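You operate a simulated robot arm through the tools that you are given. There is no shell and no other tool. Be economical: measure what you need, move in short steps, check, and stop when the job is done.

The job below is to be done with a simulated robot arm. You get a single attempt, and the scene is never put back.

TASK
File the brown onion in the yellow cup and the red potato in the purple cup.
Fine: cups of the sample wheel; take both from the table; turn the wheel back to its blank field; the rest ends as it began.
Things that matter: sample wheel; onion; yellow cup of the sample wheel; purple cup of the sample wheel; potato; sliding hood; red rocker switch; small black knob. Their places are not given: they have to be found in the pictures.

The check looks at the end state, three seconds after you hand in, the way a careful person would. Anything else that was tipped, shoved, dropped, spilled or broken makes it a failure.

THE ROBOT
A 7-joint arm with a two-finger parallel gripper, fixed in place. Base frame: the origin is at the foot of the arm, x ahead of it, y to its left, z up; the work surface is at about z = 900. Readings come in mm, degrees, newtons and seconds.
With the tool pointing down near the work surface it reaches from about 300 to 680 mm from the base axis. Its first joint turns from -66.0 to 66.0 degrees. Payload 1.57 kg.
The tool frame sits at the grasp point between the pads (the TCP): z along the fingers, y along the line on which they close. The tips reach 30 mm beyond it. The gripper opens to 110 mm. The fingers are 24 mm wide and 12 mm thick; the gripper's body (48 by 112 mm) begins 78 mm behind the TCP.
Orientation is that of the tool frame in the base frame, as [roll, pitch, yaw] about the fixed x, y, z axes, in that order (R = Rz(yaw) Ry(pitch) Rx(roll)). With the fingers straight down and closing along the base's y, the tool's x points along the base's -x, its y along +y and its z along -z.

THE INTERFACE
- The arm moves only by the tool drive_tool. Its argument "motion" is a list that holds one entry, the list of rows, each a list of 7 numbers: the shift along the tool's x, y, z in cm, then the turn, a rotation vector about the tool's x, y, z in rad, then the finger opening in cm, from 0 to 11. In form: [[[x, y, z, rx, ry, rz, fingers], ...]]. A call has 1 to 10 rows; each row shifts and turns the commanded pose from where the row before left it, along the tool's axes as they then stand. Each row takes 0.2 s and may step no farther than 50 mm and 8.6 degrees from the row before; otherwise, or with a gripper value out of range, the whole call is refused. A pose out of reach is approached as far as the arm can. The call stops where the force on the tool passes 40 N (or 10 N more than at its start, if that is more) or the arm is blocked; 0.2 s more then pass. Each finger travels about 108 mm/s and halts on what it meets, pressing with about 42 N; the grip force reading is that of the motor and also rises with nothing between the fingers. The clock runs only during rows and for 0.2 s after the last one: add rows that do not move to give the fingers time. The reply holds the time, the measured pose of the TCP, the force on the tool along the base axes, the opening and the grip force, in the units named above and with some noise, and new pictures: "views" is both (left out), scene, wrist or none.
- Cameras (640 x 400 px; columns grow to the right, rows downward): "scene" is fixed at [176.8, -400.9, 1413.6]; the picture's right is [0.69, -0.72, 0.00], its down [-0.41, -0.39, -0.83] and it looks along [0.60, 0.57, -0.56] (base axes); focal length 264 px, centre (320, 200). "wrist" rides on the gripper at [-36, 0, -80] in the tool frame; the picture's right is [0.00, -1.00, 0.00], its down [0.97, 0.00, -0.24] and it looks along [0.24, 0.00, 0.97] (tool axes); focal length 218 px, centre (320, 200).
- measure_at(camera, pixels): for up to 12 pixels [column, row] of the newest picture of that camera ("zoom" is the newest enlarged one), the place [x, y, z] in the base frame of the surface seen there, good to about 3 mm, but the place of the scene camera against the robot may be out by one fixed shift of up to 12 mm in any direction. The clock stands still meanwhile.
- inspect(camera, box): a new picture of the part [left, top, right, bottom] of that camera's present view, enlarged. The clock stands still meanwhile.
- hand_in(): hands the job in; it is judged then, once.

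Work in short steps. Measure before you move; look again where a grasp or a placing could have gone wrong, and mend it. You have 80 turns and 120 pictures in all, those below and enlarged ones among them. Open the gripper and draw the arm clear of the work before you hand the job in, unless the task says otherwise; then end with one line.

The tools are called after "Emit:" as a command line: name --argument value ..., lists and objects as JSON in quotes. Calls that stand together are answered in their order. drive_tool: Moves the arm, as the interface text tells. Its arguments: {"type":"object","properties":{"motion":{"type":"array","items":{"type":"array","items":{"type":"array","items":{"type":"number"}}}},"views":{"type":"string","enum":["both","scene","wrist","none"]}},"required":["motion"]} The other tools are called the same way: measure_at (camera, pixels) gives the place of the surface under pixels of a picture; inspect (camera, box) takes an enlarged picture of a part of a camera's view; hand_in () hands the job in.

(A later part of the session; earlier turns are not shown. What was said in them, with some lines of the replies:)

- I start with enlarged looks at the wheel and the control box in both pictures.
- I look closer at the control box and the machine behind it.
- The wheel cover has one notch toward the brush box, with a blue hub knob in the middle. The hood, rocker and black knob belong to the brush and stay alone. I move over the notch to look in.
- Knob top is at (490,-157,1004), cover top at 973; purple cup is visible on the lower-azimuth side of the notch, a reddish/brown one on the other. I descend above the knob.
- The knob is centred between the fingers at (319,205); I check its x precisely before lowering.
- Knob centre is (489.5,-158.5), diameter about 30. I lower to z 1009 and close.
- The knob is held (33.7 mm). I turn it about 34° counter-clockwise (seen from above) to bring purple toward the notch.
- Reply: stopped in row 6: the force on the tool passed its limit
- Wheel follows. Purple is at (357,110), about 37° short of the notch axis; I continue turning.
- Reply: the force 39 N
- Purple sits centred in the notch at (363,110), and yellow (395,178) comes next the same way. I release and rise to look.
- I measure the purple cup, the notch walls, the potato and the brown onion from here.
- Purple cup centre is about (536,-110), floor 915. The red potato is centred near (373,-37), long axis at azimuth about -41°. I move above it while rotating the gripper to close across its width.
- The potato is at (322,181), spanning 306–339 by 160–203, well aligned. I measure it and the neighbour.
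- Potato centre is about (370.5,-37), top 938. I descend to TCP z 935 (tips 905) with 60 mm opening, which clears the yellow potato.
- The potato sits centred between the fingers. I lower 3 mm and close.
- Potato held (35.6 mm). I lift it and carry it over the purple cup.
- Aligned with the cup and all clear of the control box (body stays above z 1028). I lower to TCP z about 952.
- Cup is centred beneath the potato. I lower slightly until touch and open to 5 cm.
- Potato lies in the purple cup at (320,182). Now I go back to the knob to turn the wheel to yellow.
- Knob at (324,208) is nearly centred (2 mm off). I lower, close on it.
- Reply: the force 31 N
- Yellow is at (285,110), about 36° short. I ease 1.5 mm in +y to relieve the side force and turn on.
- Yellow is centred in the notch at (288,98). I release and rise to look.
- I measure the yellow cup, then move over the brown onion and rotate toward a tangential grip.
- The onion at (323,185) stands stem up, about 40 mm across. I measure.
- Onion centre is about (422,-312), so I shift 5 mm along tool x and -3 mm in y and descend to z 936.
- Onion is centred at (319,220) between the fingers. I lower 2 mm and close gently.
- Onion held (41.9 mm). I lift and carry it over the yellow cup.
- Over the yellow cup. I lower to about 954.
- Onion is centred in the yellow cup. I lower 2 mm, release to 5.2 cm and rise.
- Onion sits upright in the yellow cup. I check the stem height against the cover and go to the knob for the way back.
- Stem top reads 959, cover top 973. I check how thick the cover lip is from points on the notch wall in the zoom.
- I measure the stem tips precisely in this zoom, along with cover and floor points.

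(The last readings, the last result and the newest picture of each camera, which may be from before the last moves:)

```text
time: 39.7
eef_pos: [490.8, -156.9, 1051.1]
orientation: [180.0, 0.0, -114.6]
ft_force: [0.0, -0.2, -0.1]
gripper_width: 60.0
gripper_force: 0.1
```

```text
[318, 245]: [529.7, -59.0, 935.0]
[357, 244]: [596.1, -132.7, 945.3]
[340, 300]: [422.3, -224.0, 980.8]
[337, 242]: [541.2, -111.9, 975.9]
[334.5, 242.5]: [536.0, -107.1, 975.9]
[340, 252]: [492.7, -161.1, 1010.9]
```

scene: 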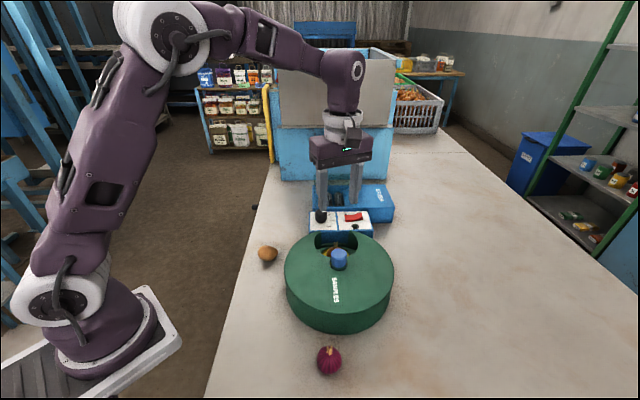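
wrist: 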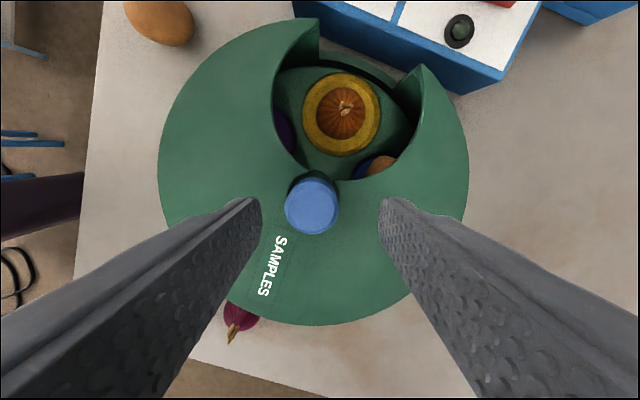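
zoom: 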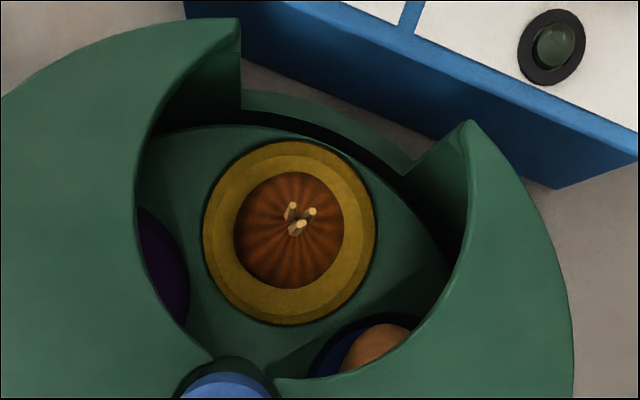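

Stem tips read about 969, very near the cover's top at 973, so the lip thickness matters. I zoom on the lip.

Emit:
inspect --camera "scene" --box '[308, 226, 340, 252]'

Emit:
inspect --camera "scene" --box '[338, 226, 370, 252]'

Emit:
inspect --camera "wrist" --box '[340, 50, 450, 190]'

```text
15.38 times, centred on (324, 239) of scene
```

zoom: 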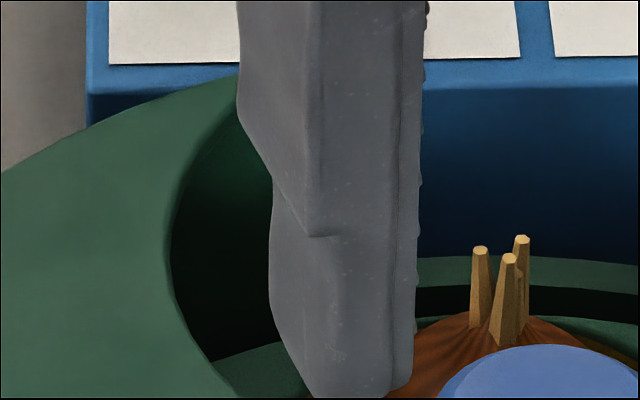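

```text
15.38 times, centred on (354, 239) of scene
```

zoom: 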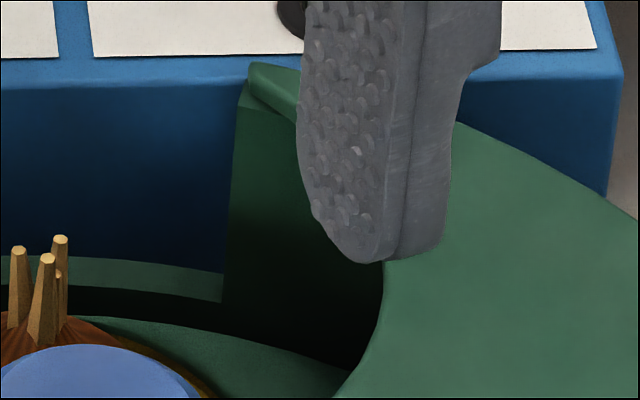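

```text
2.86 times, centred on (395, 120) of wrist
```

zoom: 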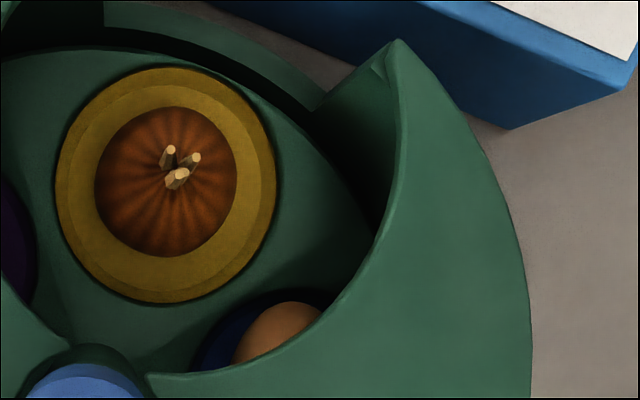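

I repeat the stem tip and lip measurements for better averages.

Emit:
measure_at --camera "zoom" --pixels '[[170, 149], [171, 151], [195, 157], [194, 159], [178, 172], [180, 174], [420, 150], [440, 250], [400, 200], [392, 60], [386, 70], [350, 330]]'

Emit:
inspect --camera "scene" --box '[330, 224, 362, 250]'

Emit:
measure_at --camera "zoom" --pixels '[[181, 245], [170, 258], [141, 251], [500, 250], [560, 300], [600, 250], [378, 75], [372, 90], [365, 110], [385, 82], [480, 300], [380, 115]]'

```text
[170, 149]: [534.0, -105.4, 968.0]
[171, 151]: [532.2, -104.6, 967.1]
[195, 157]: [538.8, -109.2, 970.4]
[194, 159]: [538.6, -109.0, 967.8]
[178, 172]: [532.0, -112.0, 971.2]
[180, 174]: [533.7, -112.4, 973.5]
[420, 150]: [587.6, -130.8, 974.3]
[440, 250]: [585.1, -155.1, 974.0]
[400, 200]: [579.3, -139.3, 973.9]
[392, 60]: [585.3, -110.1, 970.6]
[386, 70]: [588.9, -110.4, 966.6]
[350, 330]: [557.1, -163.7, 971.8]
```

```text
15.38 times, centred on (346, 237) of scene
```

zoom: 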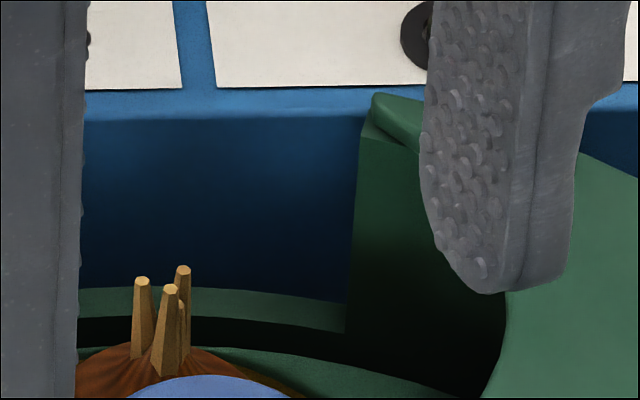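

```text
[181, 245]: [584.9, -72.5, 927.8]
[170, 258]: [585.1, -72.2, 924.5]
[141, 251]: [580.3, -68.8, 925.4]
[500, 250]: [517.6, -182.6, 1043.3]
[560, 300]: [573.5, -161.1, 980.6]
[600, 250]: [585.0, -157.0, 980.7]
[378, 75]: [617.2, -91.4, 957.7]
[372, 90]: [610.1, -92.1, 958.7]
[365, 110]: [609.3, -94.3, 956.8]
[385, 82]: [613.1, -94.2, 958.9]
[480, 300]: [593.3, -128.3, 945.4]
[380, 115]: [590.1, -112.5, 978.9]
```

Stem tops are close to the lip underside, at worst the onion will lean slightly in its cup. Before gripping, the knob looks left of centre at (312,206), so I measure it.

Emit:
measure_at --camera "wrist" --pixels '[[312, 206], [288, 206], [336, 206], [312, 183], [312, 229]]'

```text
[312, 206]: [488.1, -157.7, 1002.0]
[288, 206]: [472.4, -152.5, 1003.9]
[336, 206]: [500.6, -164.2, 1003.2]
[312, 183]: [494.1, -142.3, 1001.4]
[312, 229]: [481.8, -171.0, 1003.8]
```

Knob centre is about (487.5,-157.5). I shift 3.5 mm, lower and close.

Emit:
drive_tool --motion '[[[0.1, 0.35, 2, 0, 0, 0, 6], [0, 0, 2.1, 0, 0, 0, 5], [0, 0, 0, 0, 0, 0, 4], [0, 0, 0, 0, 0, 0, 3], [0, 0, 0, 0, 0, 0, 2.6], [0, 0, 0, 0, 0, 0, 2.6]]]' --views "none"

Emit:
drive_tool --motion '[[[0, 0, 0, 0, 0, 0.09, 2.6], [0, 0, 0, 0, 0, 0.09, 2.6], [0, 0, 0, 0, 0, 0.09, 2.6], [0, 0, 0, 0, 0, 0, 2.6]]]' --views "wrist"

```text
time: 41.1
eef_pos: [485.8, -156.7, 1010.6]
orientation: [179.7, 0.0, -114.7]
ft_force: [-11.6, 4.6, -6.8]
gripper_width: 33.0
gripper_force: 41.2
```

```text
time: 42.1
eef_pos: [485.4, -157.4, 1009.1]
orientation: [179.7, -0.1, -130.2]
ft_force: [-8.7, 3.6, -37.8]
gripper_width: 33.1
gripper_force: 40.9
```

wrist: 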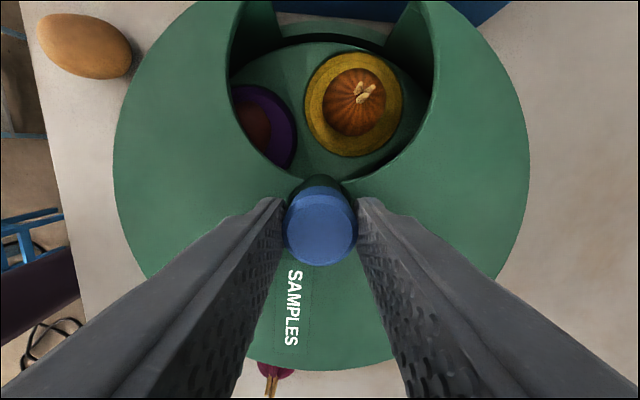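

Turning works; vertical force is -38 N so I ease 1 mm down and turn another 15°.

Emit:
drive_tool --motion '[[[0, 0, 0.1, 0, 0, 0, 2.6], [0, 0, 0, 0, 0, 0.09, 2.6], [0, 0, 0, 0, 0, 0.09, 2.6], [0, 0, 0, 0, 0, 0.09, 2.6], [0, 0, 0, 0, 0, 0, 2.6]]]' --views "wrist"

Emit:
inspect --camera "wrist" --box '[200, 10, 460, 190]'

```text
time: 43.3
eef_pos: [486.9, -157.6, 1009.7]
orientation: [179.9, -0.1, -145.7]
ft_force: [-13.7, 3.1, -11.0]
gripper_width: 33.1
gripper_force: 40.9
```

wrist: 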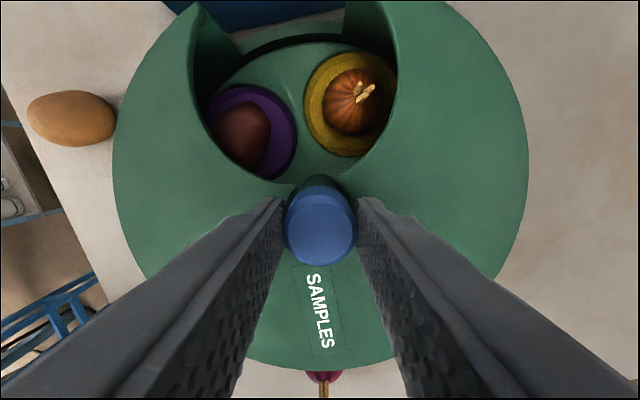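

```text
2.22 times, centred on (330, 100) of wrist
```

zoom: 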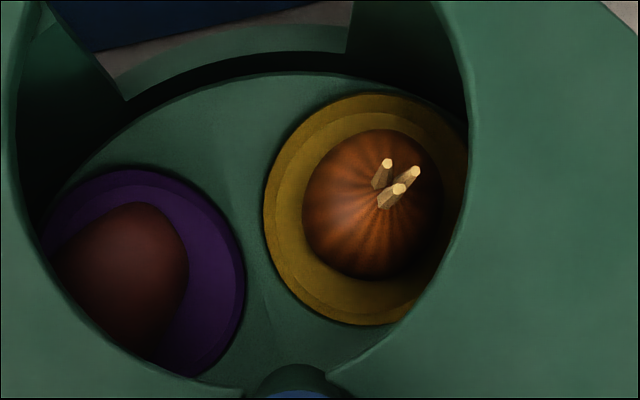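

The stem is about 10 mm from the right lip. I turn in small increments and watch.

Emit:
drive_tool --motion '[[[0, 0, 0, 0, 0, 0.06, 2.6], [0, 0, 0, 0, 0, 0.06, 2.6], [0, 0, 0, 0, 0, 0.06, 2.6], [0, 0, 0, 0, 0, 0, 2.6]]]' --views "wrist"

Emit:
inspect --camera "wrist" --box '[200, 10, 460, 190]'

Emit:
inspect --camera "scene" --box '[315, 220, 375, 260]'

```text
time: 44.3
eef_pos: [486.4, -157.4, 1010.2]
orientation: [179.9, 0.1, -156.1]
ft_force: [-11.6, 5.9, 4.0]
gripper_width: 33.2
gripper_force: 40.8
```

wrist: 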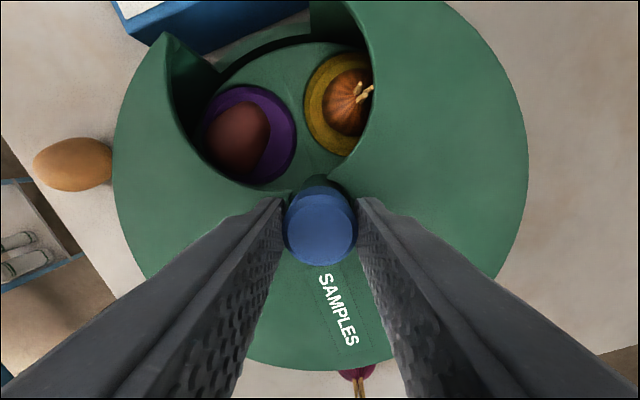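

```text
2.22 times, centred on (330, 100) of wrist
```

zoom: 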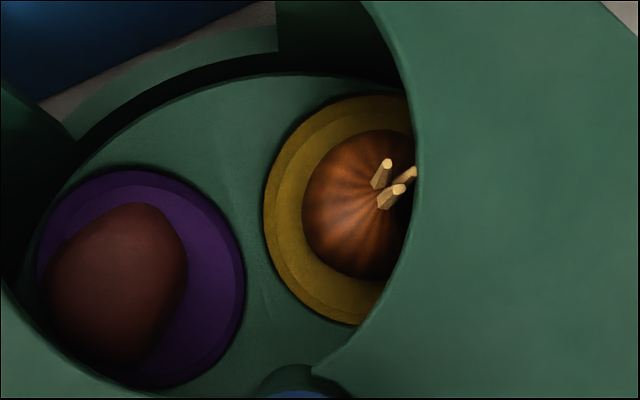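

```text
10.00 times, centred on (345, 240) of scene
```

zoom: 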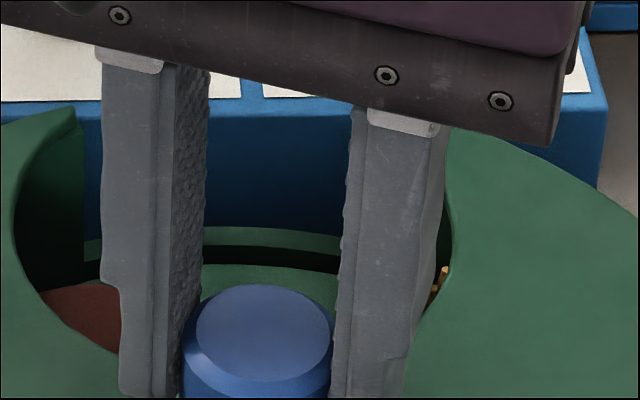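

The first stem tip is slipping under the lip with the onion unmoved. I go on in small steps.

Emit:
drive_tool --motion '[[[0, 0, 0, 0, 0, 0.06, 2.6], [0, 0, 0, 0, 0, 0.06, 2.6], [0, 0, 0, 0, 0, 0, 2.6]]]' --views "wrist"

Emit:
inspect --camera "wrist" --box '[200, 10, 460, 190]'

```text
time: 45.1
eef_pos: [486.6, -158.3, 1009.9]
orientation: [179.9, 0.0, -162.8]
ft_force: [-15.2, 5.8, 12.6]
gripper_width: 33.3
gripper_force: 41.4
```

wrist: 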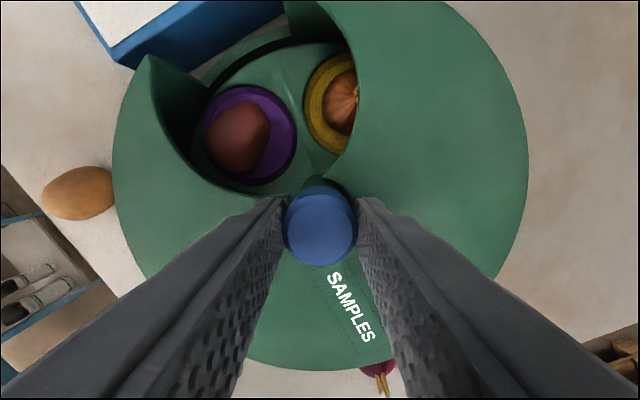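

```text
2.22 times, centred on (330, 100) of wrist
```

zoom: 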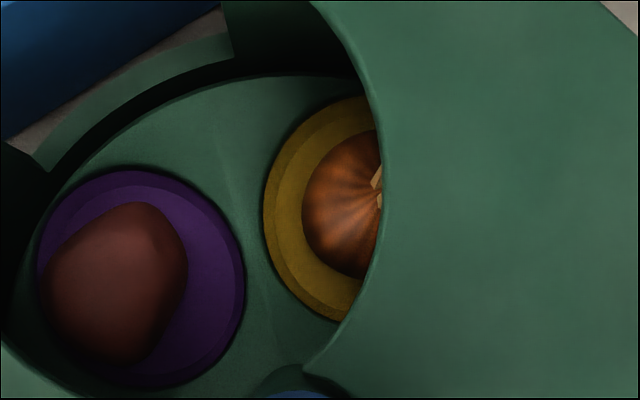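

The stem passes under the lip and the onion sits still. I continue about 55° with this grip.

Emit:
drive_tool --motion '[[[0, 0, 0, 0, 0, 0.12, 2.6], [0, 0, 0, 0, 0, 0.12, 2.6], [0, 0, 0, 0, 0, 0.12, 2.6], [0, 0, 0, 0, 0, 0.12, 2.6], [0, 0, 0, 0, 0, 0, 2.6]]]' --views "none"

Emit:
drive_tool --motion '[[[0, 0, 0, 0, 0, 0.12, 2.6], [0, 0, 0, 0, 0, 0.12, 2.6], [0, 0, 0, 0, 0, 0.12, 2.6], [0, 0, 0, 0, 0, 0.12, 2.6], [0, 0, 0, 0, 0, 0, 2.6]]]' --views "wrist"

```text
time: 46.3
eef_pos: [485.8, -157.3, 1010.5]
orientation: [-179.9, -0.1, 169.5]
ft_force: [-12.9, -4.8, 4.2]
gripper_width: 32.9
gripper_force: 40.5
```

```text
time: 47.5
eef_pos: [487.2, -157.9, 1009.7]
orientation: [179.9, 0.0, 142.0]
ft_force: [-9.0, -20.9, -2.0]
gripper_width: 33.2
gripper_force: 41.4
```

wrist: 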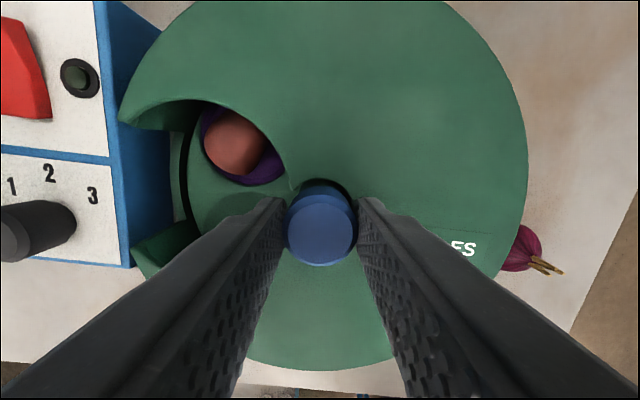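

Turned 103° so far; 41° remain. I release, rise above the knob, wind back 60° and look.

Emit:
drive_tool --motion '[[[0, 0, 0, 0, 0, 0, 5], [0, 0, 0, 0, 0, 0, 6], [0, 0, -4.2, 0, 0, 0, 6], [0, 0, 0, 0, 0, -0.149, 6], [0, 0, 0, 0, 0, -0.149, 6], [0, 0, 0, 0, 0, -0.149, 6], [0, 0, 0, 0, 0, -0.149, 6], [0, 0, 0, 0, 0, -0.149, 6], [0, 0, 0, 0, 0, -0.149, 6], [0, 0, 0, 0, 0, 0, 6]]]' --views "wrist"

Emit:
measure_at --camera "wrist" --pixels '[[320, 206], [320, 185], [320, 227], [298, 206], [342, 206]]'

```text
time: 49.7
eef_pos: [487.0, -156.4, 1051.9]
orientation: [179.9, 0.0, -166.5]
ft_force: [0.3, -0.6, 0.3]
gripper_width: 60.0
gripper_force: 0.0
```

wrist: 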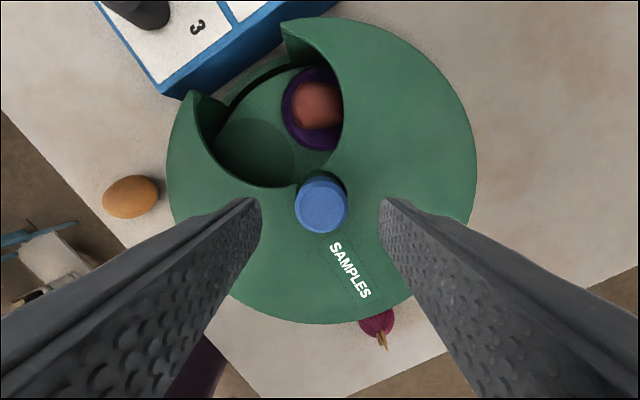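

```text
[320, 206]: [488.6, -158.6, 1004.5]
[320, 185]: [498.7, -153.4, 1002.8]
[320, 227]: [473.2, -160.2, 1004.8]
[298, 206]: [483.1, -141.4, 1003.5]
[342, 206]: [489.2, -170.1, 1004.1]
```

Knob is centred at (321,206). I grip again and turn 41° more.

Emit:
drive_tool --motion '[[[0, 0, 2, 0, 0, 0, 6], [0, 0, 2.2, 0, 0, 0, 5], [0, 0, 0, 0, 0, 0, 4], [0, 0, 0, 0, 0, 0, 3], [0, 0, 0, 0, 0, 0, 2.6], [0, 0, 0, 0, 0, 0, 2.6]]]' --views "none"

Emit:
drive_tool --motion '[[[0, 0, 0, 0, 0, 0.12, 2.6], [0, 0, 0, 0, 0, 0.12, 2.6], [0, 0, 0, 0, 0, 0.12, 2.6], [0, 0, 0, 0, 0, 0.12, 2.6], [0, 0, 0, 0, 0, 0.12, 2.6], [0, 0, 0, 0, 0, 0.12, 2.6], [0, 0, 0, 0, 0, 0, 2.6]]]' --views "wrist"

```text
time: 51.1
eef_pos: [487.7, -157.1, 1010.2]
orientation: [179.8, 0.0, -166.8]
ft_force: [3.5, -9.3, -3.9]
gripper_width: 35.0
gripper_force: 5.3
```

```text
time: 52.7
eef_pos: [487.1, -156.6, 1009.1]
orientation: [179.9, -0.1, 152.0]
ft_force: [-2.8, -11.5, 1.7]
gripper_width: 35.4
gripper_force: 5.0
```

wrist: 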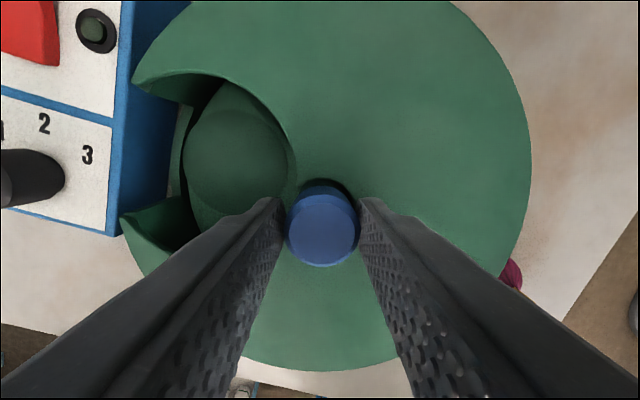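

The blank field is in the notch. I release, rise and compare its centring.

Emit:
drive_tool --motion '[[[0, 0, 0, 0, 0, 0, 5], [0, 0, 0, 0, 0, 0, 6], [0, 0, -4, 0, 0, -0.122, 6], [0, 0, -4.5, 0, 0, -0.122, 6], [0, 0, -4.5, 0, 0, -0.122, 6], [0, 0, -4, 0, 0, -0.122, 6], [-3, 3, -4, 0, 0, 0, 6], [0, 0, 0, 0, 0, 0, 6]]]'

Emit:
inspect --camera "wrist" --box '[240, 100, 450, 280]'

```text
refused: row 7 steps farther than a row can; nothing moved
```

```text
2.22 times, centred on (345, 190) of wrist
```

zoom: 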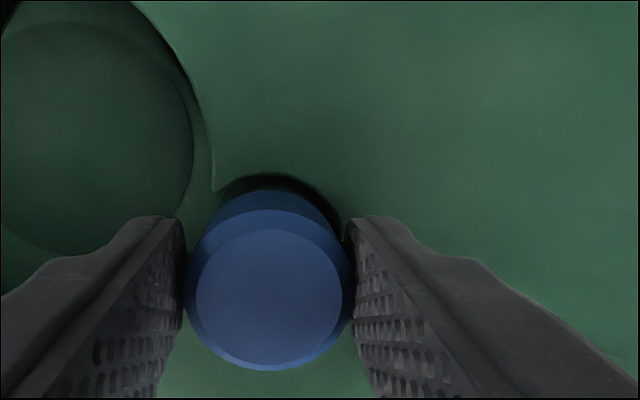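

One row was too long, so nothing moved; I repeat with shorter steps, ending at the view I had before the first turn (about [525,-115,1221]).

Emit:
drive_tool --motion '[[[0, 0, 0, 0, 0, 0, 5], [0, 0, 0, 0, 0, 0, 6], [0, 0, -4, 0, 0, -0.122, 6], [0, 0, -4.5, 0, 0, -0.122, 6], [0, 0, -4.5, 0, 0, -0.122, 7], [0, 0, -4, 0, 0, -0.122, 8], [-1.9, 2.1, -2, 0, 0, 0, 10], [-1.9, 2.1, -2, 0, 0, 0, 11], [0, 0, 0, 0, 0, 0, 11]]]'

Emit:
inspect --camera "wrist" --box '[260, 100, 430, 270]'

```text
time: 54.7
eef_pos: [527.7, -115.0, 1218.9]
orientation: [179.9, -0.1, -180.0]
ft_force: [0.1, -0.5, -0.1]
gripper_width: 110.2
gripper_force: 0.1
```

scene: 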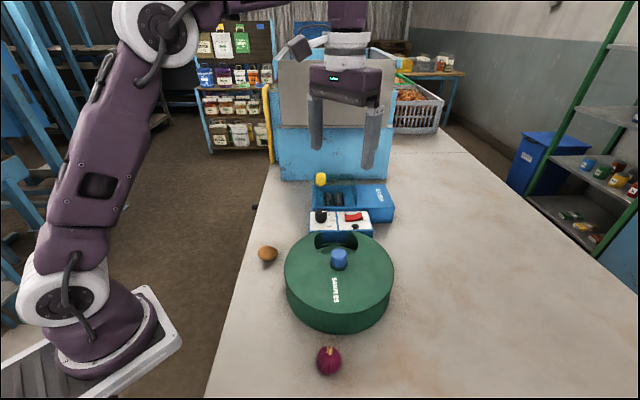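
wrist: 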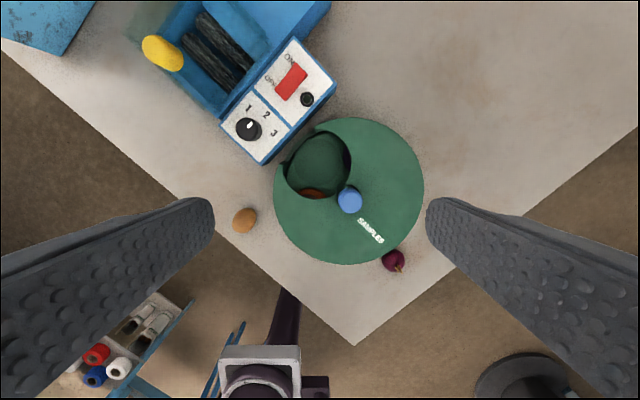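

```text
2.35 times, centred on (345, 185) of wrist
```

zoom: 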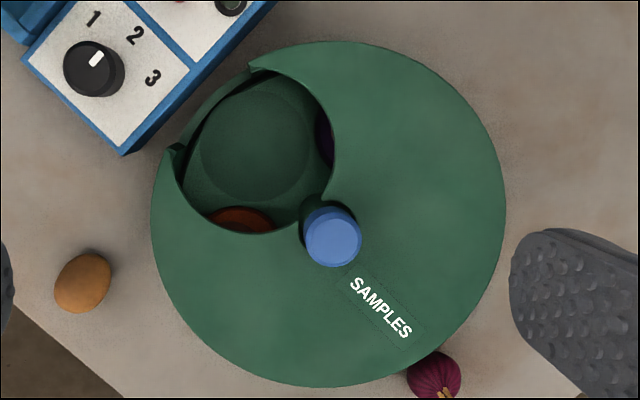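

The wheel matches its starting view (blank field centred, same cup slivers on both sides). I draw the arm back to its starting pose.

Emit:
drive_tool --motion '[[[3.6, 2, 0, 0, 0, 0, 11], [3.6, 2, 0, 0, 0, 0, 11], [3.6, 2, 0, 0, 0, 0, 11], [3.6, 2, 0, 0, 0, 0, 11], [3.6, 2, 0, 0, 0, 0, 11], [0, 0, 0, 0, 0, 0, 11]]]' --views "scene"

```text
time: 56.1
eef_pos: [347.0, -13.2, 1217.3]
orientation: [179.9, -0.1, 180.0]
ft_force: [0.2, -0.3, 0.2]
gripper_width: 110.2
gripper_force: 0.1
```

scene: 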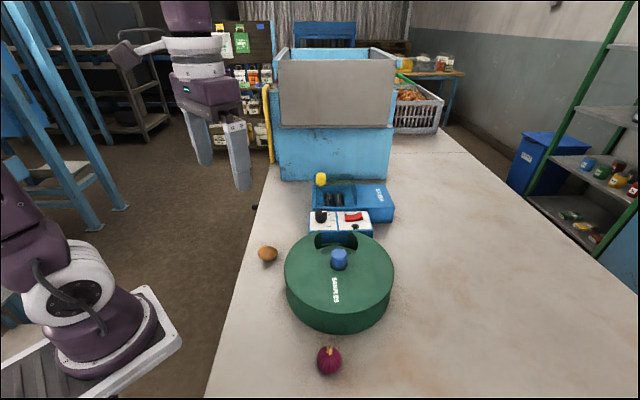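

Everything else is as at the start and the arm is clear; I hand in.

Emit:
hand_in

```text
The job is handed in.
```

The brown onion is in the yellow cup, the red potato is in the purple cup, the wheel is back on its blank field, and nothing else was moved.
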